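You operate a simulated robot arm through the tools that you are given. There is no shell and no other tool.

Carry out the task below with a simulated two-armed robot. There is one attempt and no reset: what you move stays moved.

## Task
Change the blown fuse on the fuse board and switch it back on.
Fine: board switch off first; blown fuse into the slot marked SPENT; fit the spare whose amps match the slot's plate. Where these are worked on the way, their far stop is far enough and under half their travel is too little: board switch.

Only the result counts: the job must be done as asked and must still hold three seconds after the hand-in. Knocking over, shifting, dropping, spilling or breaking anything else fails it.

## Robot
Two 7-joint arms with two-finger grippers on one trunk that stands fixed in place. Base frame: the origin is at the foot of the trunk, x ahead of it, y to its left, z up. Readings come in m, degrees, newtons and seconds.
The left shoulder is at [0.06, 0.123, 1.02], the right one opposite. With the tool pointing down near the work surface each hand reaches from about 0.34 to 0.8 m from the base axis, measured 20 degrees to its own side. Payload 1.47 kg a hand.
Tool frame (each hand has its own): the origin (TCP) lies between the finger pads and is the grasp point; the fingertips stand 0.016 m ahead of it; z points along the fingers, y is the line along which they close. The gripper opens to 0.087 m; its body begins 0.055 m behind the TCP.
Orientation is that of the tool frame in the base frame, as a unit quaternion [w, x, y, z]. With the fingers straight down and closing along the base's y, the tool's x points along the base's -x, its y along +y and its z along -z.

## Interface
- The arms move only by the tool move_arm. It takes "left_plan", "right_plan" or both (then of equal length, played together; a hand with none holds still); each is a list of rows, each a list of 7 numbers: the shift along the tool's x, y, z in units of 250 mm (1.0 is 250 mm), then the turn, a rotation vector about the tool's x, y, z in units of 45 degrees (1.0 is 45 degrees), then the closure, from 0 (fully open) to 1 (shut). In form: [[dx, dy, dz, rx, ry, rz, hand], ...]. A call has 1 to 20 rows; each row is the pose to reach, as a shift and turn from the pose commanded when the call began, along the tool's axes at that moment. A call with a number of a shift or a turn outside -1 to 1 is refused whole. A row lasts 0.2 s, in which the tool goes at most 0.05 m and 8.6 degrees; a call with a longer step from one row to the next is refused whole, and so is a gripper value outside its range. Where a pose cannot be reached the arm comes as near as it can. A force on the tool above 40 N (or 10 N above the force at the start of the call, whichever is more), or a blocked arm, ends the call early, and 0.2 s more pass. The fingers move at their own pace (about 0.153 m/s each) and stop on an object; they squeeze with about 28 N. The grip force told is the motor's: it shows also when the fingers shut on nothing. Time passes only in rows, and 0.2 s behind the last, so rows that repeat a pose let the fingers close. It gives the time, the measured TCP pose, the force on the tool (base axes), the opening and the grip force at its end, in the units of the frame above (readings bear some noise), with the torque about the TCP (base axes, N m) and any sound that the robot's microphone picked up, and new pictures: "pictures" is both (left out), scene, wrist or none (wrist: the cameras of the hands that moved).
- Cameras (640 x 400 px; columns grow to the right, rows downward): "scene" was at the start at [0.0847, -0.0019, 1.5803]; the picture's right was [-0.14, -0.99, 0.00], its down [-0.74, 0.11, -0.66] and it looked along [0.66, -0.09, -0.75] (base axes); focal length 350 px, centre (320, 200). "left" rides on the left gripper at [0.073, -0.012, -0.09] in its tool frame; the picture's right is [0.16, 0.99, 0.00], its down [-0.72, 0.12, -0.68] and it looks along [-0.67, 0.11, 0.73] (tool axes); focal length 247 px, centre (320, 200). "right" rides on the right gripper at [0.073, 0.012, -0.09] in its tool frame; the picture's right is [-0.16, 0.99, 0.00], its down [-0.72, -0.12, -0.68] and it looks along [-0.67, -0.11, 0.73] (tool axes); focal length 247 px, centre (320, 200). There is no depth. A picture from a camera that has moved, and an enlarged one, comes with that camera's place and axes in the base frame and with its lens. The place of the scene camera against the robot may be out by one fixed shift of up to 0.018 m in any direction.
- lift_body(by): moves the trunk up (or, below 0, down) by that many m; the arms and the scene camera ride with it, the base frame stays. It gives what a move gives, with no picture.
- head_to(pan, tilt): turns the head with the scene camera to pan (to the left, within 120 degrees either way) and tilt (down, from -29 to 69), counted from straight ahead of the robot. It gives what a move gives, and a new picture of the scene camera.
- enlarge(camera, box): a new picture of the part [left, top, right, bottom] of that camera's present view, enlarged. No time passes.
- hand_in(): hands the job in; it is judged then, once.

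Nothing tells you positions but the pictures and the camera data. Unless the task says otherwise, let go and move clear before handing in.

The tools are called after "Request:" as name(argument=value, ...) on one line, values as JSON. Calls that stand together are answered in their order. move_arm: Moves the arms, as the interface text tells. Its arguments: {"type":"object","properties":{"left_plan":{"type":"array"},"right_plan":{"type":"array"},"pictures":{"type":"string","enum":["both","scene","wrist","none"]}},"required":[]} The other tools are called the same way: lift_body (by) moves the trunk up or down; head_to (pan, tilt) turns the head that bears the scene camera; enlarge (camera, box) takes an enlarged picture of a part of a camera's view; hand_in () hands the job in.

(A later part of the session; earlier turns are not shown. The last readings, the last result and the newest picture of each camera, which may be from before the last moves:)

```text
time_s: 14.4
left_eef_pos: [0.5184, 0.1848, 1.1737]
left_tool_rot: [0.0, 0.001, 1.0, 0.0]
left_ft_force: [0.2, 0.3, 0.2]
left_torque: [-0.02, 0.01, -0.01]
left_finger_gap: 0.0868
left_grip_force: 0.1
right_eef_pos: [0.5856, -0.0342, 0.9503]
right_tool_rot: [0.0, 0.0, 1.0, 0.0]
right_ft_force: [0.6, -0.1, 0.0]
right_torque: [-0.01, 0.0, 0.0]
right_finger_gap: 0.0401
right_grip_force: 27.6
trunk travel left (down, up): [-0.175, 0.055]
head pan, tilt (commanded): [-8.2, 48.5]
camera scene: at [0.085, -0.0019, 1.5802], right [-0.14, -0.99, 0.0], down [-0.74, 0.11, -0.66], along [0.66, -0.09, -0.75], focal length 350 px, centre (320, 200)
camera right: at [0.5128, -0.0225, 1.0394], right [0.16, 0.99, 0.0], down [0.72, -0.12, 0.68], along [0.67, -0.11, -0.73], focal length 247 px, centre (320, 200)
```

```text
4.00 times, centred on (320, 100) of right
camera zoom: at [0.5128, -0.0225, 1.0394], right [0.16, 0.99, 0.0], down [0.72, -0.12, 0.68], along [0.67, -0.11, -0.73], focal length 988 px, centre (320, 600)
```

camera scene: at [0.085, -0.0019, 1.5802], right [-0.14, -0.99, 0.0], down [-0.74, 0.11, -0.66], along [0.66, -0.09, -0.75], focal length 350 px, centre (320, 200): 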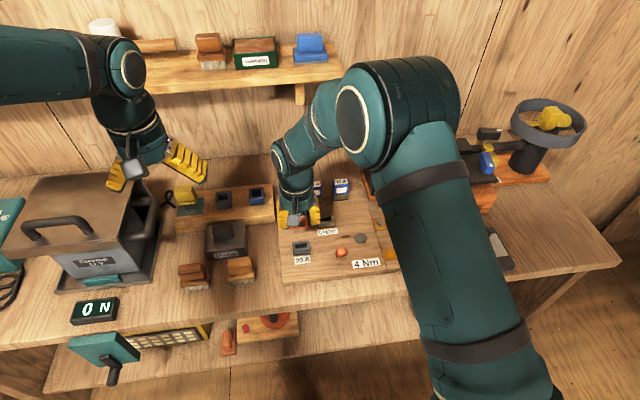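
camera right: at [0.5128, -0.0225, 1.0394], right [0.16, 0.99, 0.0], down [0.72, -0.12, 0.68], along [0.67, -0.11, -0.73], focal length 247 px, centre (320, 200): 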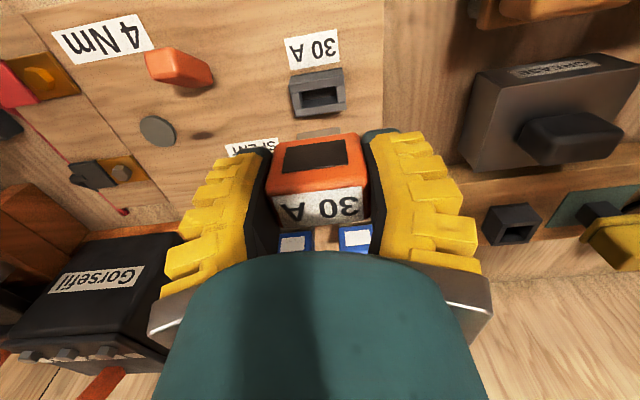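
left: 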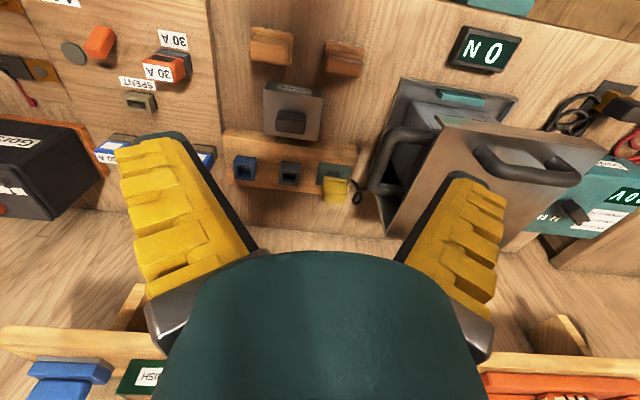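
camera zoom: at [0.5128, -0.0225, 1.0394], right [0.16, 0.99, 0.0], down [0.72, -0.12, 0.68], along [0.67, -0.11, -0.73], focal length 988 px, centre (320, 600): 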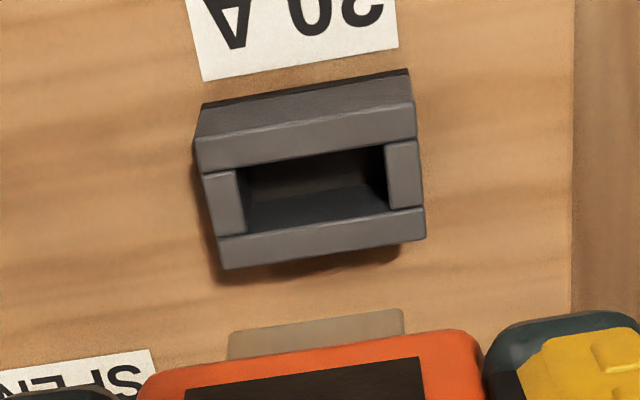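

Now I carry the fuse at the same height by the measured offset (+75 mm in x, -75 mm in y) to above the SPENT socket and compare the view.

Request:
move_arm(right_plan=[[-0.08, -0.08, 0, 0, 0, 0, 1], [-0.16, -0.16, 0, 0, 0, 0, 1], [-0.24, -0.24, 0, 0, 0, 0, 1], [-0.3, -0.3016, 0, 0, 0, 0, 1], [-0.3, -0.3016, 0, 0, 0, 0, 1]], pictures="both")

Request:
enlarge(camera="right", box=[260, 50, 380, 150])

```text
time_s: 15.6
left_eef_pos: [0.5183, 0.1856, 1.1733]
left_tool_rot: [0.0, 0.0, 1.0, 0.001]
left_ft_force: [0.1, -0.1, -0.2]
left_torque: [0.0, 0.04, -0.01]
left_finger_gap: 0.0869
left_grip_force: 0.1
right_eef_pos: [0.6609, -0.1102, 0.9493]
right_tool_rot: [0.0, 0.0, 1.0, -0.001]
right_ft_force: [-0.6, -0.4, -1.2]
right_torque: [0.0, -0.02, -0.02]
right_finger_gap: 0.0398
right_grip_force: 28.1
trunk travel left (down, up): [-0.175, 0.055]
head pan, tilt (commanded): [-8.2, 48.5]
camera scene: at [0.0847, -0.0019, 1.5803], right [-0.14, -0.99, 0.0], down [-0.74, 0.11, -0.66], along [0.66, -0.09, -0.75], focal length 350 px, centre (320, 200)
camera right: at [0.5872, -0.0988, 1.038], right [0.16, 0.99, 0.0], down [0.72, -0.12, 0.68], along [0.67, -0.11, -0.73], focal length 247 px, centre (320, 200)
```

scene: 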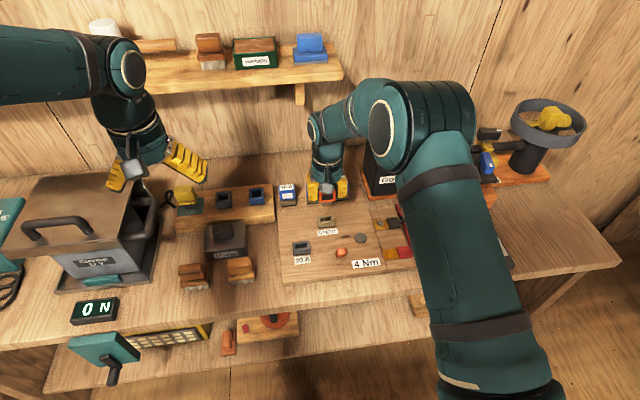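
right: 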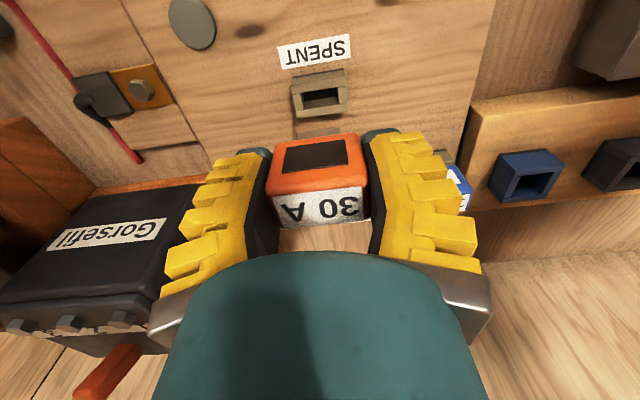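

```text
4.00 times, centred on (320, 100) of right
camera zoom: at [0.5872, -0.0988, 1.038], right [0.16, 0.99, 0.0], down [0.72, -0.12, 0.68], along [0.67, -0.11, -0.73], focal length 988 px, centre (320, 600)
```

zoom: 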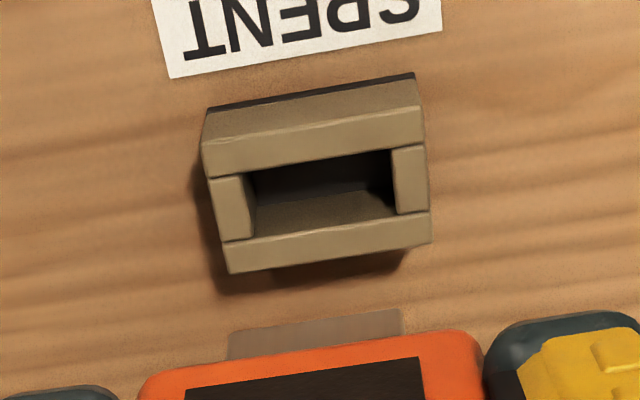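

The SPENT socket appears about 7 px right and 4 px lower than the reference, so I correct by about 1.2 mm in +y and 0.7 mm in +x. Then I lower the fuse slowly into it.

Request:
move_arm(right_plan=[[-0.003, 0.005, 0, 0, 0, 0, 1], [-0.003, 0.005, 0.06, 0, 0, 0, 1], [-0.003, 0.005, 0.12, 0, 0, 0, 1], [-0.003, 0.005, 0.18, 0, 0, 0, 1], [-0.003, 0.005, 0.21, 0, 0, 0, 1], [-0.003, 0.005, 0.23, 0, 0, 0, 1], [-0.003, 0.005, 0.25, 0, 0, 0, 1], [-0.003, 0.005, 0.265, 0, 0, 0, 1], [-0.003, 0.005, 0.28, 0, 0, 0, 1], [-0.003, 0.005, 0.29, 0, 0, 0, 1]], pictures="both")

Request:
enlarge(camera="right", box=[240, 80, 400, 200])

Request:
enlarge(camera="scene", box=[270, 160, 400, 260])

```text
time_s: 17.8
left_eef_pos: [0.5159, 0.186, 1.1742]
left_tool_rot: [0.001, 0.0, 1.0, 0.0]
left_ft_force: [0.0, 0.4, 0.5]
left_torque: [-0.03, -0.01, 0.0]
left_finger_gap: 0.087
left_grip_force: 0.1
right_eef_pos: [0.661, -0.109, 0.8783]
right_tool_rot: [0.002, 0.0, 1.0, -0.001]
right_ft_force: [1.8, -2.9, 18.7]
right_torque: [0.17, -0.1, -0.01]
right_finger_gap: 0.0426
right_grip_force: 27.5
trunk travel left (down, up): [-0.175, 0.055]
head pan, tilt (commanded): [-8.2, 48.5]
camera scene: at [0.083, -0.0021, 1.5805], right [-0.14, -0.99, 0.0], down [-0.74, 0.11, -0.66], along [0.66, -0.09, -0.75], focal length 350 px, centre (320, 200)
camera right: at [0.5883, -0.0973, 0.9672], right [0.16, 0.99, 0.0], down [0.72, -0.12, 0.68], along [0.68, -0.11, -0.73], focal length 247 px, centre (320, 200)
```

scene: 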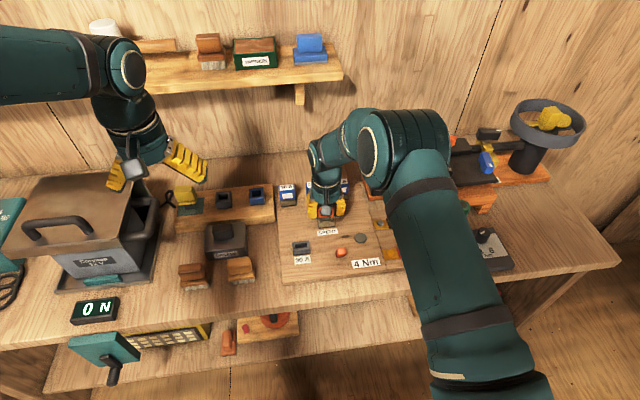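
right: 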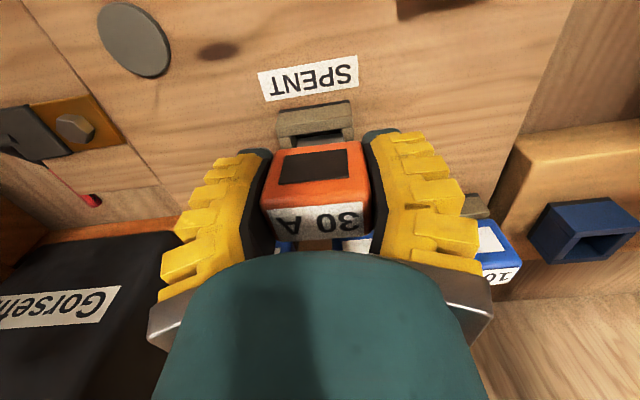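

```text
3.33 times, centred on (320, 140) of right
camera zoom: at [0.5883, -0.0973, 0.9672], right [0.16, 0.99, 0.0], down [0.72, -0.12, 0.68], along [0.68, -0.11, -0.73], focal length 823 px, centre (320, 400)
```

zoom: 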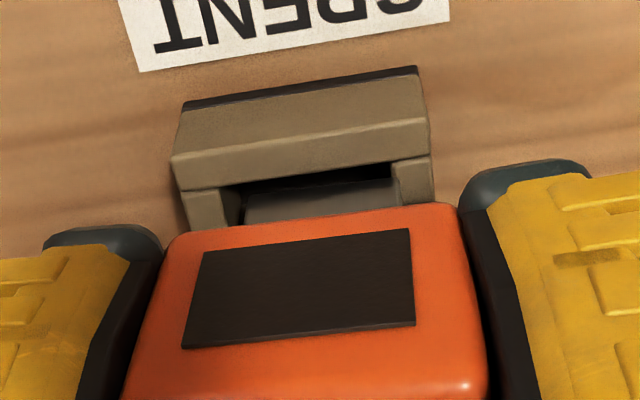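

```text
4.00 times, centred on (335, 210) of scene
camera zoom: at [0.083, -0.0021, 1.5805], right [-0.14, -0.99, 0.0], down [-0.74, 0.11, -0.66], along [0.66, -0.09, -0.75], focal length 1401 px, centre (260, 160)
```

zoom: 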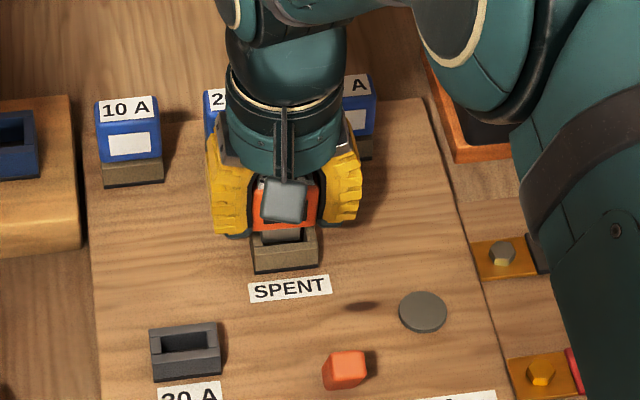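

The fuse met resistance about 8 mm before seating (18.7 N up), and the torque says the tab is touching on its +x and +y side. I will look at it closer before correcting.

Request:
enlarge(camera="right", box=[265, 95, 365, 155])

Request:
enlarge(camera="scene", box=[310, 195, 360, 235])

Request:
enlarge(camera="left", box=[80, 40, 200, 130])

```text
6.40 times, centred on (315, 125) of right
camera zoom: at [0.5883, -0.0973, 0.9672], right [0.16, 0.99, 0.0], down [0.72, -0.12, 0.68], along [0.68, -0.11, -0.73], focal length 1581 px, centre (352, 680)
```

zoom: 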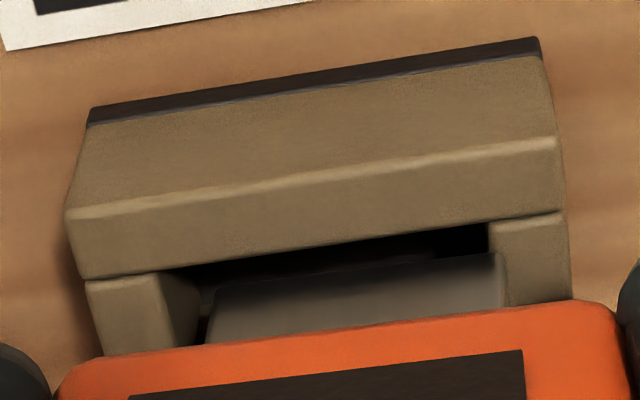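

```text
10.00 times, centred on (335, 215) of scene
camera zoom: at [0.083, -0.0021, 1.5805], right [-0.14, -0.99, 0.0], down [-0.74, 0.11, -0.66], along [0.66, -0.09, -0.75], focal length 3502 px, centre (170, 50)
```

zoom: 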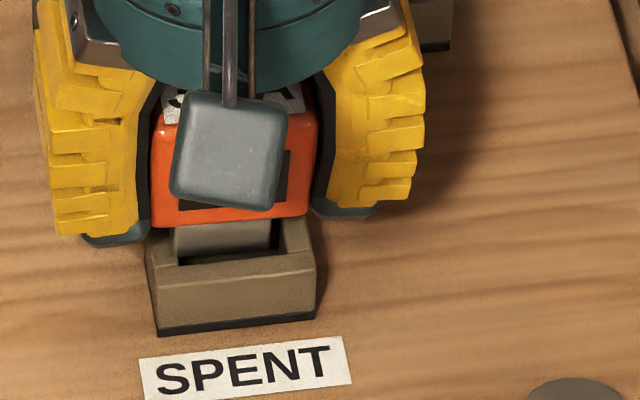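

```text
4.44 times, centred on (140, 85) of left
camera zoom: at [0.4426, 0.1726, 1.263], right [-0.16, 0.99, 0.0], down [0.72, 0.12, 0.68], along [0.67, 0.11, -0.73], focal length 1098 px, centre (1120, 711)
```

zoom: 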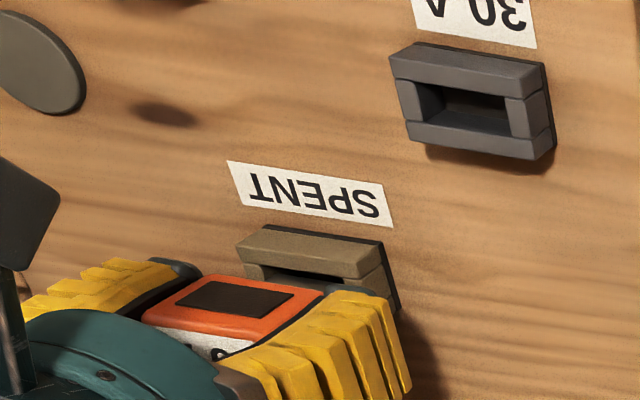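

The close-up shows the tab overlapping the right (+y) wall by about a millimetre, and the fuse has rolled slightly in the grip. I will lift 15 mm to unload it and measure again.

Request:
move_arm(right_plan=[[0, 0, -0.02, 0, 0, 0, 1], [0, 0, -0.04, 0, 0, 0, 1], [0, 0, -0.06, 0, 0, 0, 1], [0, 0, -0.06, 0, 0, 0, 1]], pictures="wrist")

Request:
enlarge(camera="right", box=[265, 85, 365, 145])

Request:
enlarge(camera="right", box=[230, 80, 410, 240])

```text
time_s: 18.8
left_eef_pos: [0.5183, 0.1849, 1.1721]
left_tool_rot: [0.0, -0.001, 1.0, 0.0]
left_ft_force: [0.1, 0.1, -0.2]
left_torque: [0.0, 0.02, -0.01]
left_finger_gap: 0.0869
left_grip_force: 0.1
right_eef_pos: [0.6614, -0.1082, 0.891]
right_tool_rot: [0.0, 0.0, 1.0, 0.0]
right_ft_force: [-0.1, 0.2, 0.7]
right_torque: [-0.04, 0.0, -0.02]
right_finger_gap: 0.041
right_grip_force: 27.5
trunk travel left (down, up): [-0.175, 0.055]
head pan, tilt (commanded): [-8.2, 48.5]
camera right: at [0.5879, -0.0975, 0.9805], right [0.16, 0.99, 0.0], down [0.72, -0.12, 0.68], along [0.67, -0.11, -0.73], focal length 247 px, centre (320, 200)
```

right: 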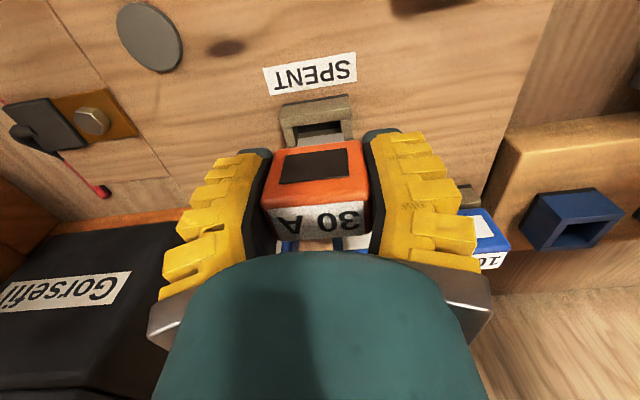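

```text
6.40 times, centred on (315, 115) of right
camera zoom: at [0.5879, -0.0975, 0.9805], right [0.16, 0.99, 0.0], down [0.72, -0.12, 0.68], along [0.67, -0.11, -0.73], focal length 1581 px, centre (352, 744)
```

zoom: 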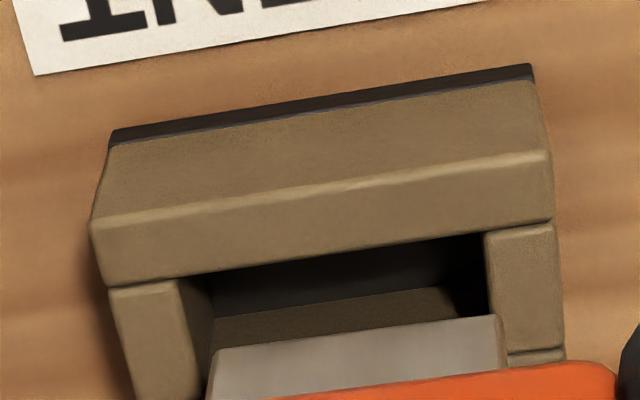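

```text
2.50 times, centred on (320, 160) of right
camera zoom: at [0.5879, -0.0975, 0.9805], right [0.16, 0.99, 0.0], down [0.72, -0.12, 0.68], along [0.67, -0.11, -0.73], focal length 617 px, centre (320, 300)
```

zoom: 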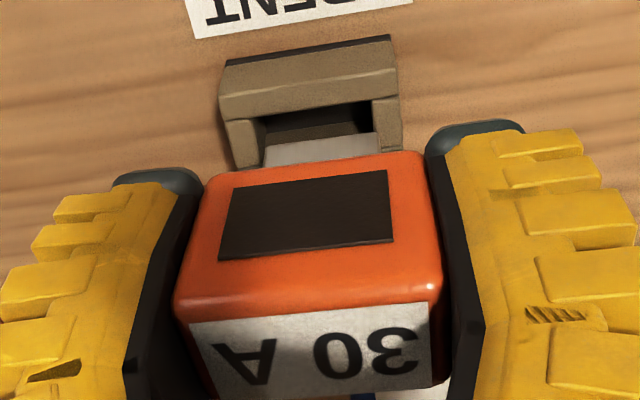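

With the hand unloaded, the fuse sits rolled about 2° (+y side up) and has slid about 6 mm up in the fingers. I will tilt the tool about 2.2° the other way, shift slightly toward -y and -x, and check the alignment before lowering.

Request:
move_arm(right_plan=[[0.002, -0.0012, 0, 0.025, 0, 0, 1], [0.002, -0.0012, 0, 0.049, 0, 0, 1], [0.002, -0.0012, 0, 0.049, 0, 0, 1]], pictures="wrist")

Request:
enlarge(camera="right", box=[265, 85, 365, 145])

Request:
enlarge(camera="scene", box=[310, 190, 360, 230])

```text
time_s: 19.6
left_eef_pos: [0.5178, 0.1854, 1.1736]
left_tool_rot: [0.001, 0.0, 1.0, 0.0]
left_ft_force: [0.2, 0.9, 0.4]
left_torque: [-0.02, -0.01, 0.0]
left_finger_gap: 0.087
left_grip_force: 0.1
right_eef_pos: [0.6604, -0.1096, 0.8919]
right_tool_rot: [0.001, 0.001, 1.0, -0.019]
right_ft_force: [-0.2, -0.1, -0.7]
right_torque: [-0.02, -0.01, 0.0]
right_finger_gap: 0.0407
right_grip_force: 28.5
trunk travel left (down, up): [-0.175, 0.055]
head pan, tilt (commanded): [-8.2, 48.5]
camera right: at [0.5873, -0.0944, 0.9804], right [0.16, 0.99, -0.04], down [0.72, -0.09, 0.68], along [0.67, -0.14, -0.73], focal length 247 px, centre (320, 200)
```

right: 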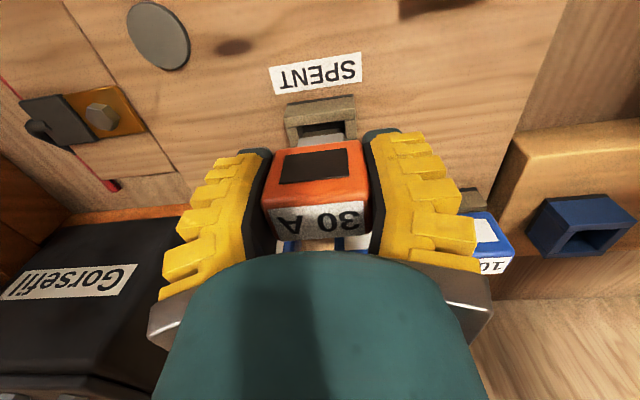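

```text
6.40 times, centred on (315, 115) of right
camera zoom: at [0.5873, -0.0944, 0.9804], right [0.16, 0.99, -0.04], down [0.72, -0.09, 0.68], along [0.67, -0.14, -0.73], focal length 1581 px, centre (352, 744)
```

zoom: 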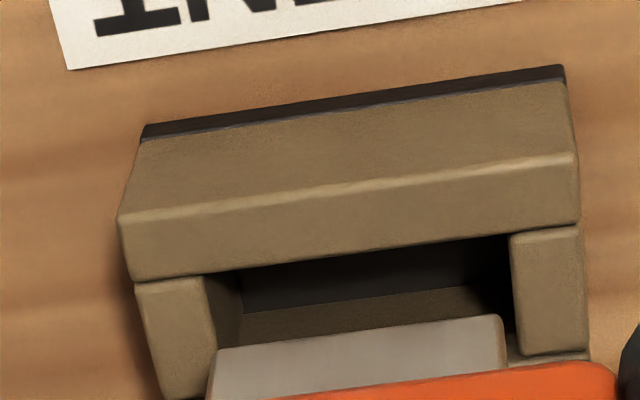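

```text
10.00 times, centred on (335, 210) of scene
camera zoom: at [0.0846, -0.002, 1.5803], right [-0.14, -0.99, 0.0], down [-0.74, 0.11, -0.66], along [0.66, -0.09, -0.75], focal length 3502 px, centre (170, 100)
```

zoom: 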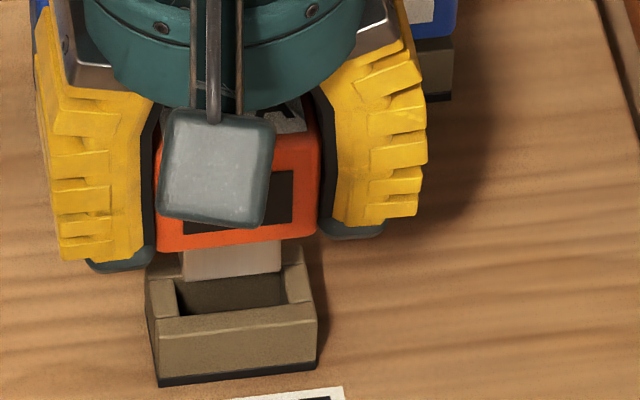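

The tab is now centred over the opening in the wrist view. Next I lower a little, in fine steps, to just past the height where it caught before, and check the force.

Request:
move_arm(right_plan=[[0, 0, 0.02, 0, 0, 0, 1], [0, 0, 0.036, 0, 0, 0, 1], [0, 0, 0.046, 0, 0, 0, 1], [0, 0, 0.054, 0, 0, 0, 1], [0, 0, 0.062, 0, 0, 0, 1]], pictures="wrist")

Request:
enlarge(camera="right", box=[265, 95, 365, 155])

```text
time_s: 20.8
left_eef_pos: [0.5181, 0.1853, 1.1722]
left_tool_rot: [0.0, 0.0, 1.0, 0.0]
left_ft_force: [-1.4, 0.4, 0.4]
left_torque: [0.01, 0.01, 0.03]
left_finger_gap: 0.0869
left_grip_force: 0.1
right_eef_pos: [0.6603, -0.1078, 0.8766]
right_tool_rot: [0.001, 0.001, 1.0, -0.02]
right_ft_force: [0.7, -0.2, -0.3]
right_torque: [0.0, 0.02, -0.03]
right_finger_gap: 0.0408
right_grip_force: 28.4
trunk travel left (down, up): [-0.175, 0.055]
head pan, tilt (commanded): [-8.2, 48.5]
camera right: at [0.5868, -0.0945, 0.9648], right [0.16, 0.99, -0.04], down [0.72, -0.09, 0.68], along [0.67, -0.14, -0.73], focal length 247 px, centre (320, 200)
```

right: 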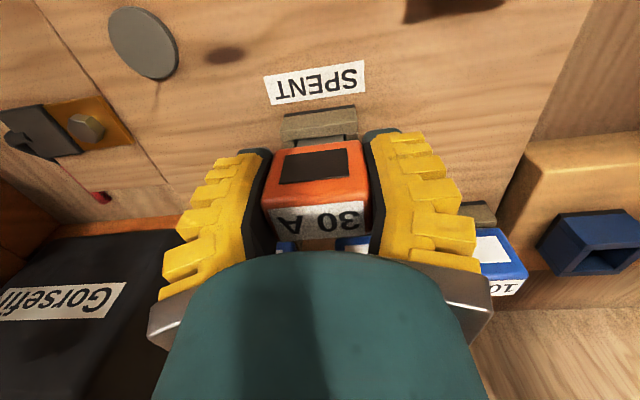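

```text
6.40 times, centred on (315, 125) of right
camera zoom: at [0.5868, -0.0945, 0.9648], right [0.16, 0.99, -0.04], down [0.72, -0.09, 0.68], along [0.67, -0.14, -0.73], focal length 1581 px, centre (352, 680)
```

zoom: 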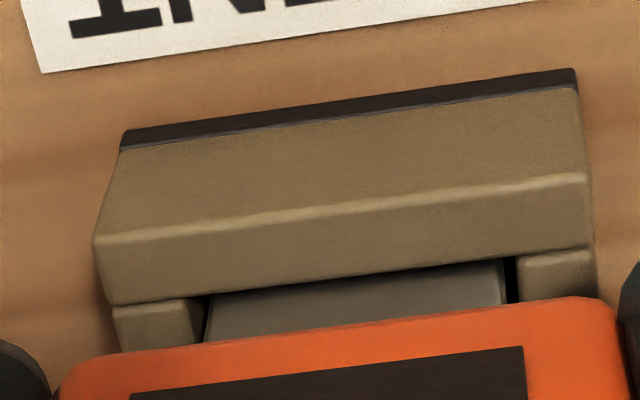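

No force this time, and the tab is visibly inside the opening with gaps on both sides. I go on down to about z 0.868, where the fingertips still clear the socket rim.

Request:
move_arm(right_plan=[[0, 0, 0.008, 0, 0, 0, 1], [0, 0, 0.016, 0, 0, 0, 1], [0, 0, 0.024, 0, 0, 0, 1], [0, 0, 0.032, 0, 0, 0, 1]], pictures="wrist")

Request:
enlarge(camera="right", box=[230, 95, 410, 215])

Request:
enlarge(camera="scene", box=[310, 190, 360, 230])

```text
time_s: 21.8
left_eef_pos: [0.5169, 0.186, 1.1728]
left_tool_rot: [0.0, 0.0, 1.0, 0.0]
left_ft_force: [-0.1, -0.5, 0.2]
left_torque: [0.02, -0.02, 0.01]
left_finger_gap: 0.087
left_grip_force: 0.0
right_eef_pos: [0.659, -0.1097, 0.8679]
right_tool_rot: [-0.001, 0.0, 1.0, -0.019]
right_ft_force: [-0.6, 0.3, -0.1]
right_torque: [-0.03, 0.0, 0.0]
right_finger_gap: 0.0406
right_grip_force: 28.1
trunk travel left (down, up): [-0.175, 0.055]
head pan, tilt (commanded): [-8.2, 48.5]
camera right: at [0.587, -0.0945, 0.9566], right [0.16, 0.99, -0.04], down [0.72, -0.09, 0.68], along [0.67, -0.14, -0.73], focal length 247 px, centre (320, 200)
```

right: 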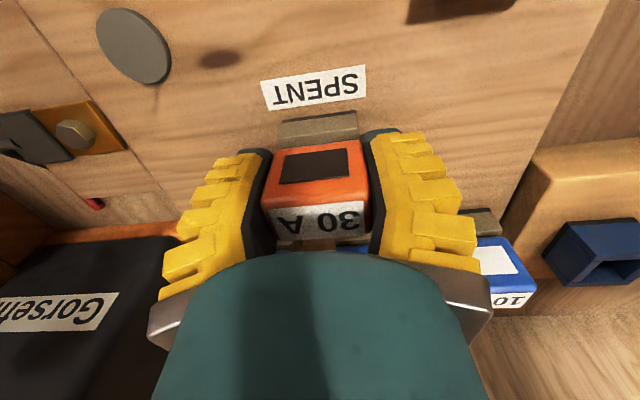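

```text
3.33 times, centred on (320, 155) of right
camera zoom: at [0.587, -0.0945, 0.9566], right [0.16, 0.99, -0.04], down [0.72, -0.09, 0.68], along [0.67, -0.14, -0.73], focal length 823 px, centre (320, 350)
```

zoom: 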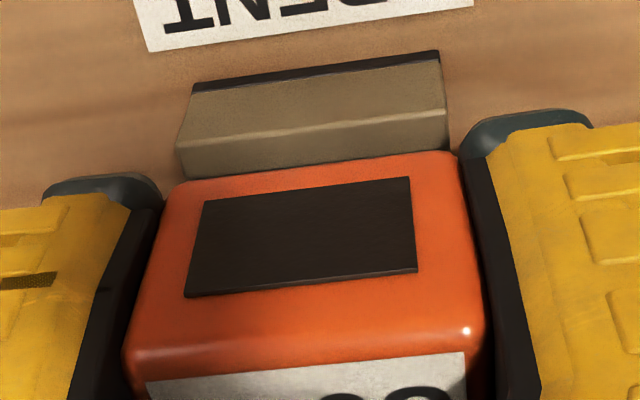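

```text
10.00 times, centred on (335, 210) of scene
camera zoom: at [0.0847, -0.0019, 1.5803], right [-0.14, -0.99, 0.0], down [-0.74, 0.11, -0.66], along [0.66, -0.09, -0.75], focal length 3502 px, centre (170, 100)
```

zoom: 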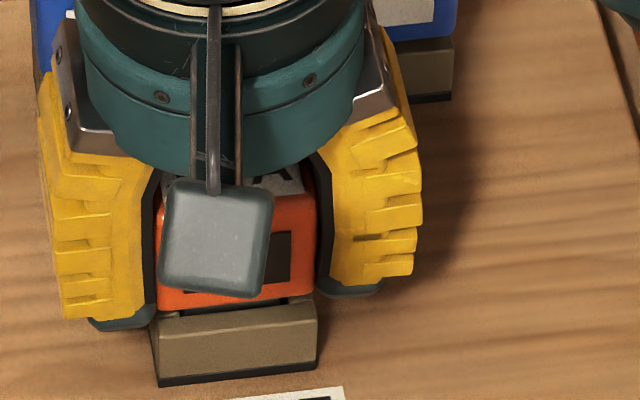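

The fuse body is within a few millimetres of the rim and there is still no force. I lower 2 mm more and open the fingers to let it settle, then rise.

Request:
move_arm(right_plan=[[0, 0, 0.006, 0, 0, 0, 1], [0, 0, 0.008, 0, 0, 0, 1], [0, 0, 0.008, 0, 0, 0, 0.7], [0, 0, 0.008, 0, 0, 0, 0.35], [0, 0, 0.008, 0, 0, 0, 0.3], [0, 0, 0.008, 0, 0, 0, 0.3]], pictures="wrist")

Request:
enlarge(camera="right", box=[230, 95, 410, 215])

Request:
enlarge(camera="scene", box=[310, 190, 360, 230])

```text
time_s: 23.2
left_eef_pos: [0.5179, 0.1844, 1.1729]
left_tool_rot: [0.0, 0.001, 1.0, 0.0]
left_ft_force: [-0.3, -0.1, 0.6]
left_torque: [0.0, -0.02, -0.01]
left_finger_gap: 0.0872
left_grip_force: 0.1
right_eef_pos: [0.6593, -0.1091, 0.8659]
right_tool_rot: [0.0, 0.0, 1.0, -0.019]
right_ft_force: [0.2, 0.0, 0.0]
right_torque: [-0.03, 0.0, -0.01]
right_finger_gap: 0.0654
right_grip_force: 3.3
trunk travel left (down, up): [-0.175, 0.055]
head pan, tilt (commanded): [-8.2, 48.5]
camera right: at [0.5872, -0.0948, 0.955], right [0.16, 0.99, -0.04], down [0.72, -0.09, 0.68], along [0.67, -0.14, -0.73], focal length 247 px, centre (320, 200)
```

right: 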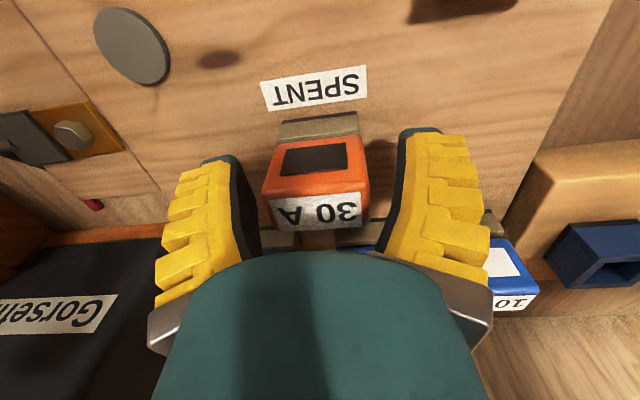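

```text
3.33 times, centred on (320, 155) of right
camera zoom: at [0.5872, -0.0948, 0.955], right [0.16, 0.99, -0.04], down [0.72, -0.09, 0.68], along [0.67, -0.14, -0.73], focal length 823 px, centre (320, 350)
```

zoom: 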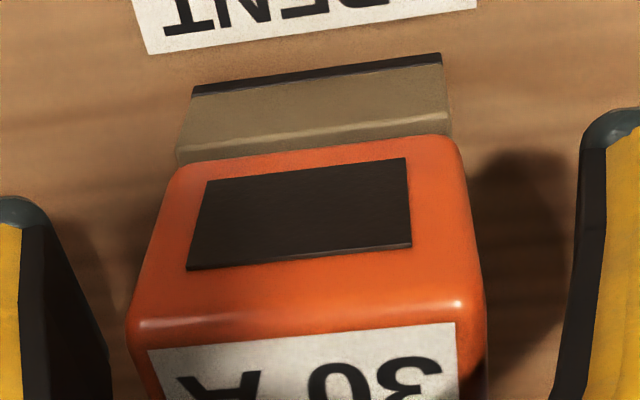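

```text
10.00 times, centred on (335, 210) of scene
camera zoom: at [0.0847, -0.0019, 1.5803], right [-0.14, -0.99, 0.0], down [-0.74, 0.11, -0.66], along [0.66, -0.09, -0.75], focal length 3502 px, centre (170, 100)
```

zoom: 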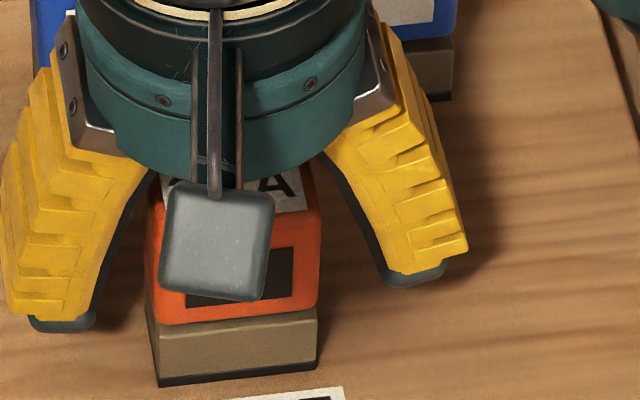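

The fuse dropped onto the SPENT socket by itself. I will rise straight up, level the tool again and check that it is seated like the spares are.

Request:
move_arm(right_plan=[[0, -0.002, -0.05, 0, 0, 0, 0.3], [0, -0.005, -0.13, 0, 0, 0, 0.3], [0, -0.009, -0.23, -0.025, 0, 0, 0.3], [0, -0.0128, -0.336, -0.049, 0, 0, 0.3], [0, -0.0128, -0.336, -0.049, 0, 0, 0.3]], pictures="both")

Request:
enlarge(camera="right", box=[240, 60, 400, 180])

Request:
enlarge(camera="left", box=[80, 40, 200, 130])

Request:
enlarge(camera="scene", box=[270, 160, 400, 260])

```text
time_s: 24.4
left_eef_pos: [0.5173, 0.1851, 1.173]
left_tool_rot: [0.001, 0.0, 1.0, 0.0]
left_ft_force: [-0.1, -0.4, -0.4]
left_torque: [-0.02, 0.01, 0.0]
left_finger_gap: 0.0869
left_grip_force: 0.1
right_eef_pos: [0.6604, -0.1096, 0.9498]
right_tool_rot: [0.0, 0.0, 1.0, 0.0]
right_ft_force: [0.3, 0.0, 0.9]
right_torque: [0.0, 0.0, 0.03]
right_finger_gap: 0.0657
right_grip_force: 2.9
trunk travel left (down, up): [-0.175, 0.055]
head pan, tilt (commanded): [-8.2, 48.5]
camera scene: at [0.085, -0.0019, 1.5802], right [-0.14, -0.99, 0.0], down [-0.74, 0.11, -0.66], along [0.66, -0.09, -0.75], focal length 350 px, centre (320, 200)
camera right: at [0.5881, -0.0978, 1.0387], right [0.16, 0.99, 0.0], down [0.72, -0.12, 0.68], along [0.67, -0.11, -0.73], focal length 247 px, centre (320, 200)
```

scene: 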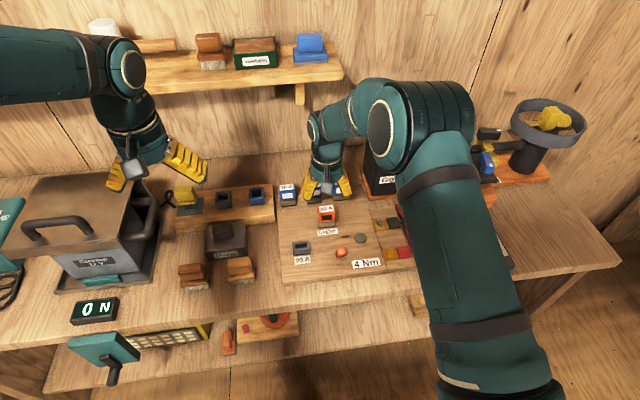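
right: 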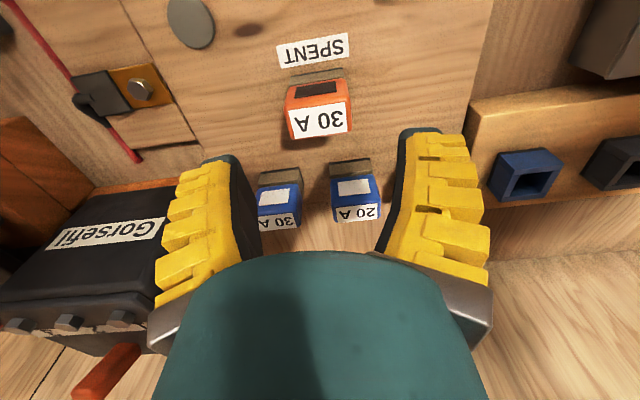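

```text
3.33 times, centred on (320, 120) of right
camera zoom: at [0.5881, -0.0978, 1.0387], right [0.16, 0.99, 0.0], down [0.72, -0.12, 0.68], along [0.67, -0.11, -0.73], focal length 823 px, centre (320, 467)
```

zoom: 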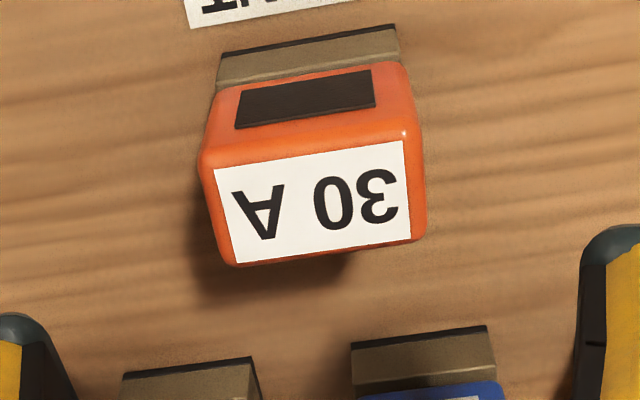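

```text
4.44 times, centred on (140, 85) of left
camera zoom: at [0.4442, 0.1728, 1.2622], right [-0.16, 0.99, 0.0], down [0.72, 0.12, 0.68], along [0.67, 0.11, -0.73], focal length 1098 px, centre (1120, 711)
```

zoom: 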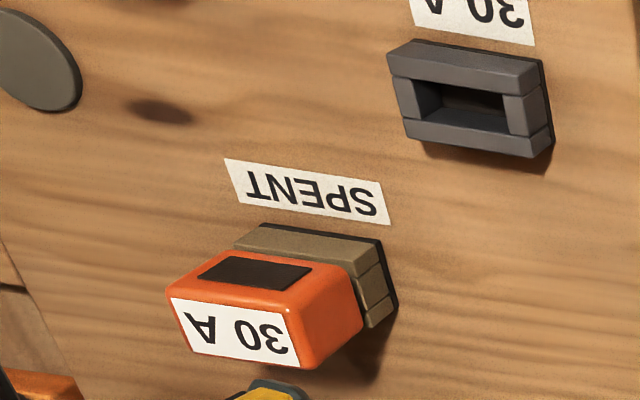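

```text
4.00 times, centred on (335, 210) of scene
camera zoom: at [0.085, -0.0019, 1.5802], right [-0.14, -0.99, 0.0], down [-0.74, 0.11, -0.66], along [0.66, -0.09, -0.75], focal length 1401 px, centre (260, 160)
```

zoom: 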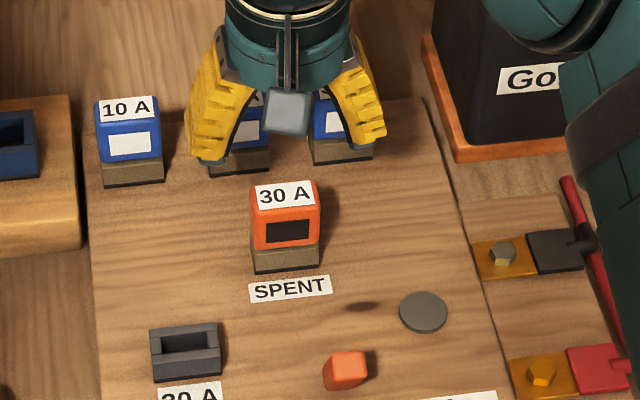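

The blown fuse now sits in SPENT at the same height as the others. Next is the 30 A spare, so I will measure it from here.

Request:
enlarge(camera="right", box=[240, 150, 400, 250])

```text
4.00 times, centred on (320, 200) of right
camera zoom: at [0.5881, -0.0978, 1.0387], right [0.16, 0.99, 0.0], down [0.72, -0.12, 0.68], along [0.67, -0.11, -0.73], focal length 988 px, centre (320, 200)
```

zoom: 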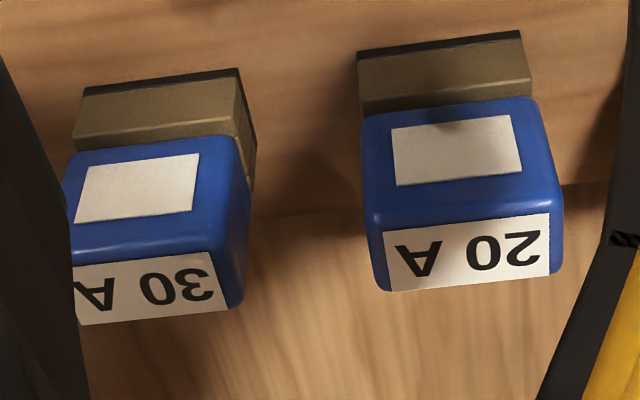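

The 30 A spare's holder front is at x 0.737 and y -0.166, which puts the grasp point near [0.750, -0.165]. I move above it and narrow the opening to about 55 mm so the finger clears the 20 A neighbour.

Request:
move_arm(right_plan=[[-0.06, -0.04, -0.04, 0, 0, 0, 0.3], [-0.15, -0.095, -0.04, 0, 0, 0, 0.35], [-0.25, -0.155, -0.04, 0, 0, 0, 0.43], [-0.359, -0.223, -0.04, 0, 0, 0, 0.43], [-0.359, -0.223, -0.04, 0, 0, 0, 0.43], [-0.359, -0.223, -0.04, 0, 0, 0, 0.43]], pictures="both")

Request:
enlarge(camera="right", box=[240, 60, 400, 180])

Request:
enlarge(camera="scene", box=[270, 130, 400, 230])

```text
time_s: 25.8
left_eef_pos: [0.5182, 0.1852, 1.1724]
left_tool_rot: [0.0, 0.001, 1.0, 0.0]
left_ft_force: [-0.1, -0.2, 0.0]
left_torque: [0.01, 0.04, 0.02]
left_finger_gap: 0.0872
left_grip_force: 0.2
right_eef_pos: [0.7505, -0.1658, 0.9606]
right_tool_rot: [-0.001, 0.0, 1.0, 0.0]
right_ft_force: [0.7, -1.0, -0.9]
right_torque: [-0.01, 0.02, 0.02]
right_finger_gap: 0.0548
right_grip_force: 3.6
trunk travel left (down, up): [-0.175, 0.055]
head pan, tilt (commanded): [-8.2, 48.5]
camera scene: at [0.0854, -0.0021, 1.5802], right [-0.14, -0.99, 0.0], down [-0.74, 0.11, -0.66], along [0.66, -0.09, -0.75], focal length 350 px, centre (320, 200)
camera right: at [0.6786, -0.1548, 1.0495], right [0.16, 0.99, 0.0], down [0.72, -0.12, 0.68], along [0.67, -0.11, -0.73], focal length 247 px, centre (320, 200)
```

scene: 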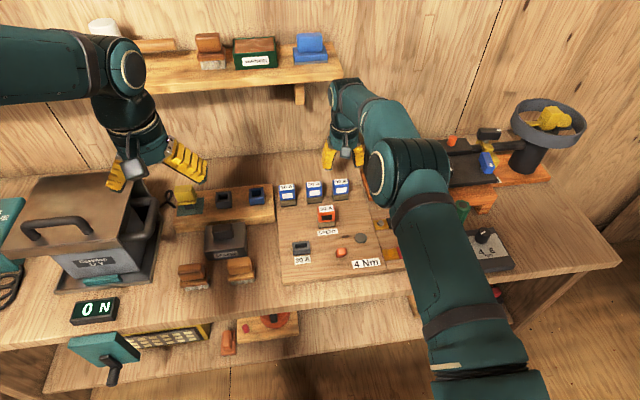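
right: 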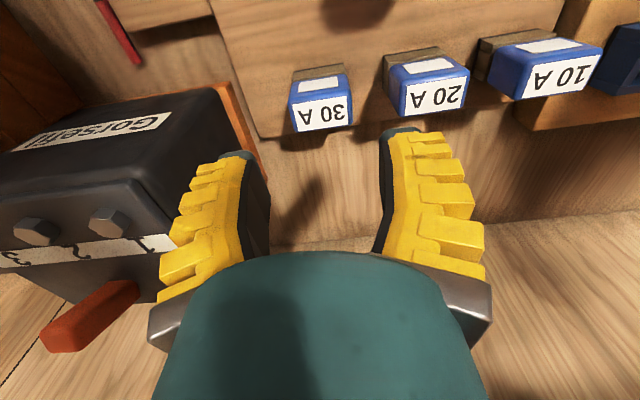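

```text
3.33 times, centred on (320, 120) of right
camera zoom: at [0.6786, -0.1548, 1.0495], right [0.16, 0.99, 0.0], down [0.72, -0.12, 0.68], along [0.67, -0.11, -0.73], focal length 823 px, centre (320, 467)
```

zoom: 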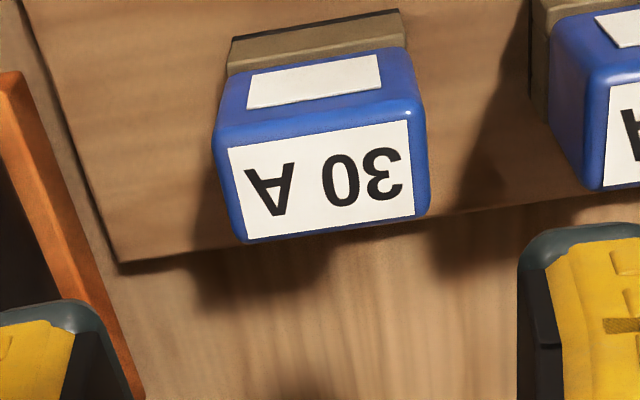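

```text
4.00 times, centred on (335, 180) of scene
camera zoom: at [0.0854, -0.0021, 1.5802], right [-0.14, -0.99, 0.0], down [-0.74, 0.11, -0.66], along [0.66, -0.09, -0.75], focal length 1401 px, centre (260, 280)
```

zoom: 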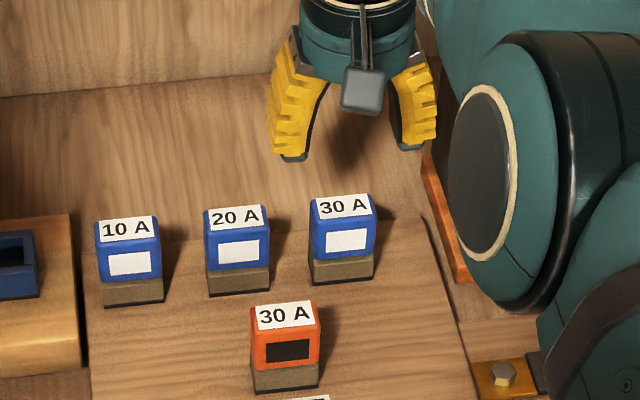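

The spare sits centred below the hand. The elbow joint looks close to the battery from above, so before lowering I check its height with the left camera.

Request:
enlarge(camera="left", box=[0, 0, 320, 400])

Request:
enlarge(camera="scene", box=[310, 60, 520, 260])

```text
1.00 times, centred on (160, 200) of left (not enlarged: the box is as wide or as high as the picture)
camera zoom: at [0.4445, 0.1725, 1.2622], right [-0.16, 0.99, 0.0], down [0.72, 0.12, 0.68], along [0.67, 0.11, -0.73], focal length 247 px, centre (480, 200)
```

zoom: 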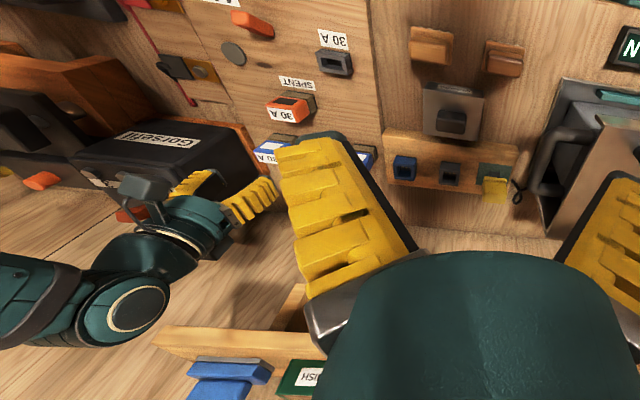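

```text
2.00 times, centred on (415, 160) of scene
camera zoom: at [0.0854, -0.0021, 1.5802], right [-0.14, -0.99, 0.0], down [-0.74, 0.11, -0.66], along [0.66, -0.09, -0.75], focal length 700 px, centre (130, 280)
```

zoom: 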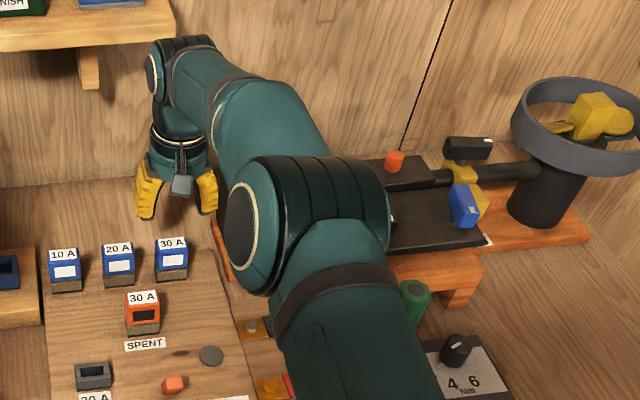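

The elbow is well back from the battery and higher than it, so the way down is clear. The spare's centre refines to about [0.749, -0.164], and I lower around it to z 0.870.

Request:
move_arm(right_plan=[[0.004, 0.006, 0.08, 0, 0, 0, 0.43], [0.004, 0.006, 0.16, 0, 0, 0, 0.43], [0.004, 0.006, 0.22, 0, 0, 0, 0.43], [0.004, 0.006, 0.26, 0, 0, 0, 0.43], [0.004, 0.006, 0.26, 0, 0, 0, 0.43]], pictures="both")

Request:
enlarge(camera="right", box=[220, 80, 460, 230])

Request:
enlarge(camera="scene", box=[290, 150, 390, 220])

```text
time_s: 27.0
left_eef_pos: [0.5172, 0.1845, 1.1735]
left_tool_rot: [0.0, 0.0, 1.0, 0.0]
left_ft_force: [-0.5, 0.4, -0.2]
left_torque: [0.03, -0.06, -0.01]
left_finger_gap: 0.087
left_grip_force: 0.1
right_eef_pos: [0.749, -0.1636, 0.8936]
right_tool_rot: [-0.001, 0.0, 1.0, 0.0]
right_ft_force: [-0.3, 0.0, 0.0]
right_torque: [0.01, -0.02, -0.03]
right_finger_gap: 0.055
right_grip_force: 3.6
trunk travel left (down, up): [-0.175, 0.055]
head pan, tilt (commanded): [-8.2, 48.5]
camera scene: at [0.0846, -0.0019, 1.5803], right [-0.14, -0.99, 0.0], down [-0.74, 0.11, -0.66], along [0.66, -0.09, -0.75], focal length 350 px, centre (320, 200)
camera right: at [0.6759, -0.1528, 0.9838], right [0.16, 0.99, 0.0], down [0.72, -0.12, 0.68], along [0.67, -0.11, -0.73], focal length 247 px, centre (320, 200)
```

scene: 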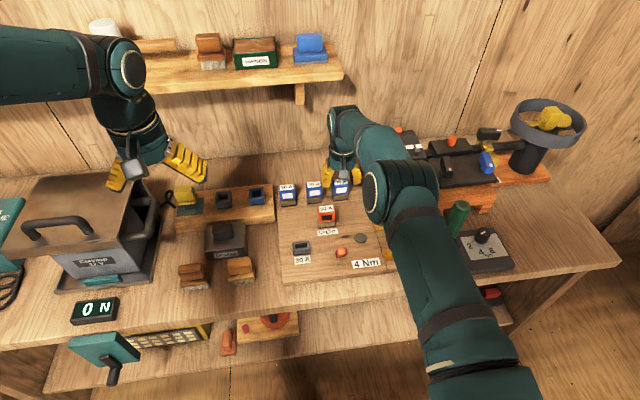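
right: 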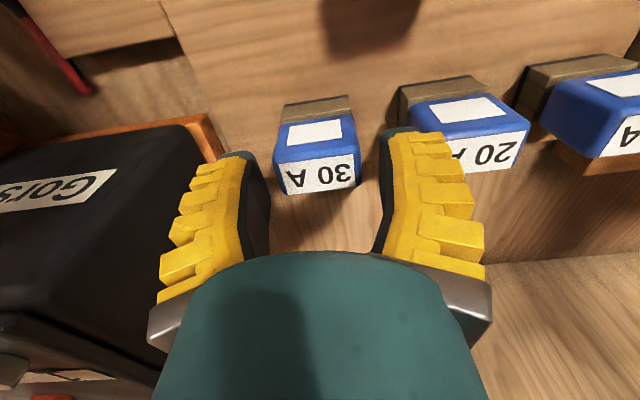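

```text
2.67 times, centred on (340, 155) of right
camera zoom: at [0.6759, -0.1528, 0.9838], right [0.16, 0.99, 0.0], down [0.72, -0.12, 0.68], along [0.67, -0.11, -0.73], focal length 659 px, centre (267, 320)
```

zoom: 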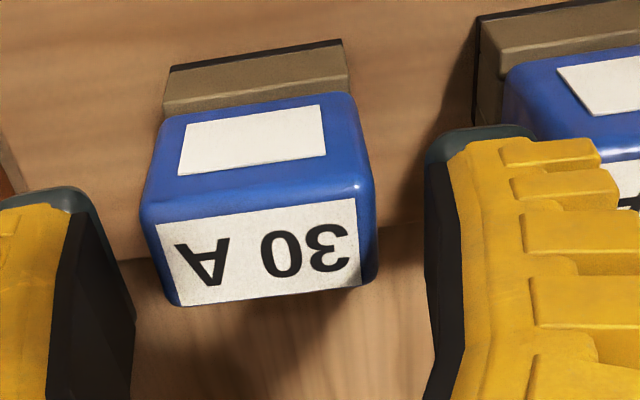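

```text
5.71 times, centred on (340, 185) of scene
camera zoom: at [0.0846, -0.0019, 1.5803], right [-0.14, -0.99, 0.0], down [-0.74, 0.11, -0.66], along [0.66, -0.09, -0.75], focal length 2001 px, centre (206, 286)
```

zoom: 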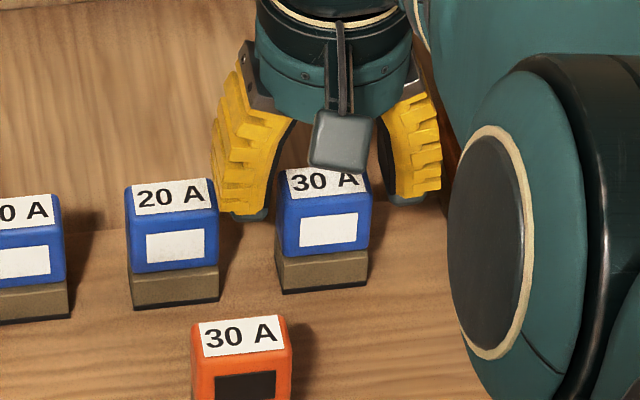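

At this height the spare sits about 1.3 mm toward the left finger, so I shift by that much toward -y, which also gives the 20 A fuse more room. I narrow the gap to about 50 mm and lower the last 25 mm.

Request:
move_arm(right_plan=[[0, -0.005, 0, 0, 0, 0, 0.48], [0, -0.005, 0.02, 0, 0, 0, 0.48], [0, -0.005, 0.045, 0, 0, 0, 0.48], [0, -0.005, 0.07, 0, 0, 0, 0.48], [0, -0.005, 0.1, 0, 0, 0, 0.48], [0, -0.005, 0.1, 0, 0, 0, 0.48]], pictures="wrist")

Request:
enlarge(camera="right", box=[220, 80, 460, 230])

Request:
enlarge(camera="scene", box=[290, 150, 390, 220])

```text
time_s: 28.4
left_eef_pos: [0.5175, 0.1859, 1.1741]
left_tool_rot: [0.0, 0.0, 1.0, 0.0]
left_ft_force: [0.0, 0.7, -0.3]
left_torque: [-0.01, -0.03, 0.02]
left_finger_gap: 0.087
left_grip_force: 0.1
right_eef_pos: [0.7489, -0.1642, 0.8716]
right_tool_rot: [0.0, 0.0, 1.0, 0.0]
right_ft_force: [-0.2, -0.6, 0.3]
right_torque: [0.0, 0.0, 0.0]
right_finger_gap: 0.0508
right_grip_force: 3.7
trunk travel left (down, up): [-0.175, 0.055]
head pan, tilt (commanded): [-8.2, 48.5]
camera right: at [0.677, -0.1528, 0.9601], right [0.16, 0.99, 0.0], down [0.72, -0.12, 0.68], along [0.67, -0.11, -0.73], focal length 247 px, centre (320, 200)
```

right: 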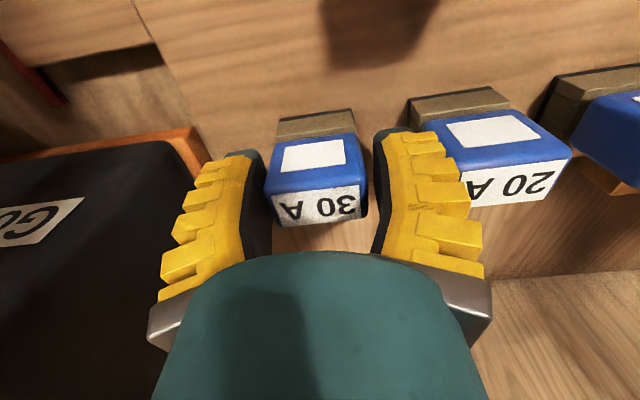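

```text
2.67 times, centred on (340, 155) of right
camera zoom: at [0.677, -0.1528, 0.9601], right [0.16, 0.99, 0.0], down [0.72, -0.12, 0.68], along [0.67, -0.11, -0.73], focal length 659 px, centre (267, 320)
```

zoom: 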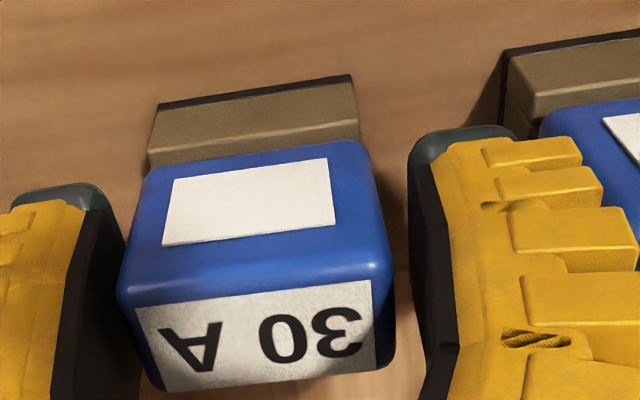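

```text
5.71 times, centred on (340, 185) of scene
camera zoom: at [0.0845, -0.0019, 1.5803], right [-0.14, -0.99, 0.0], down [-0.74, 0.11, -0.66], along [0.66, -0.09, -0.75], focal length 2001 px, centre (206, 286)
```

zoom: 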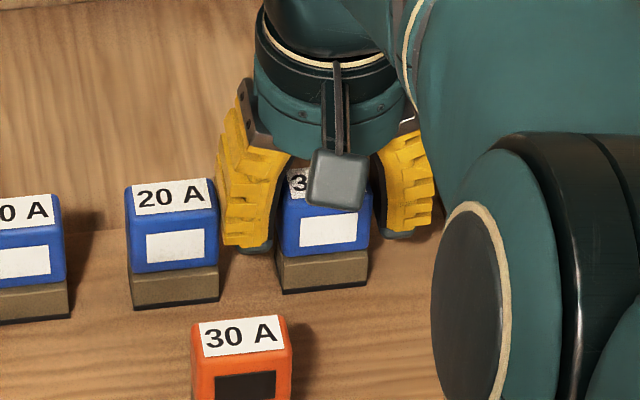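

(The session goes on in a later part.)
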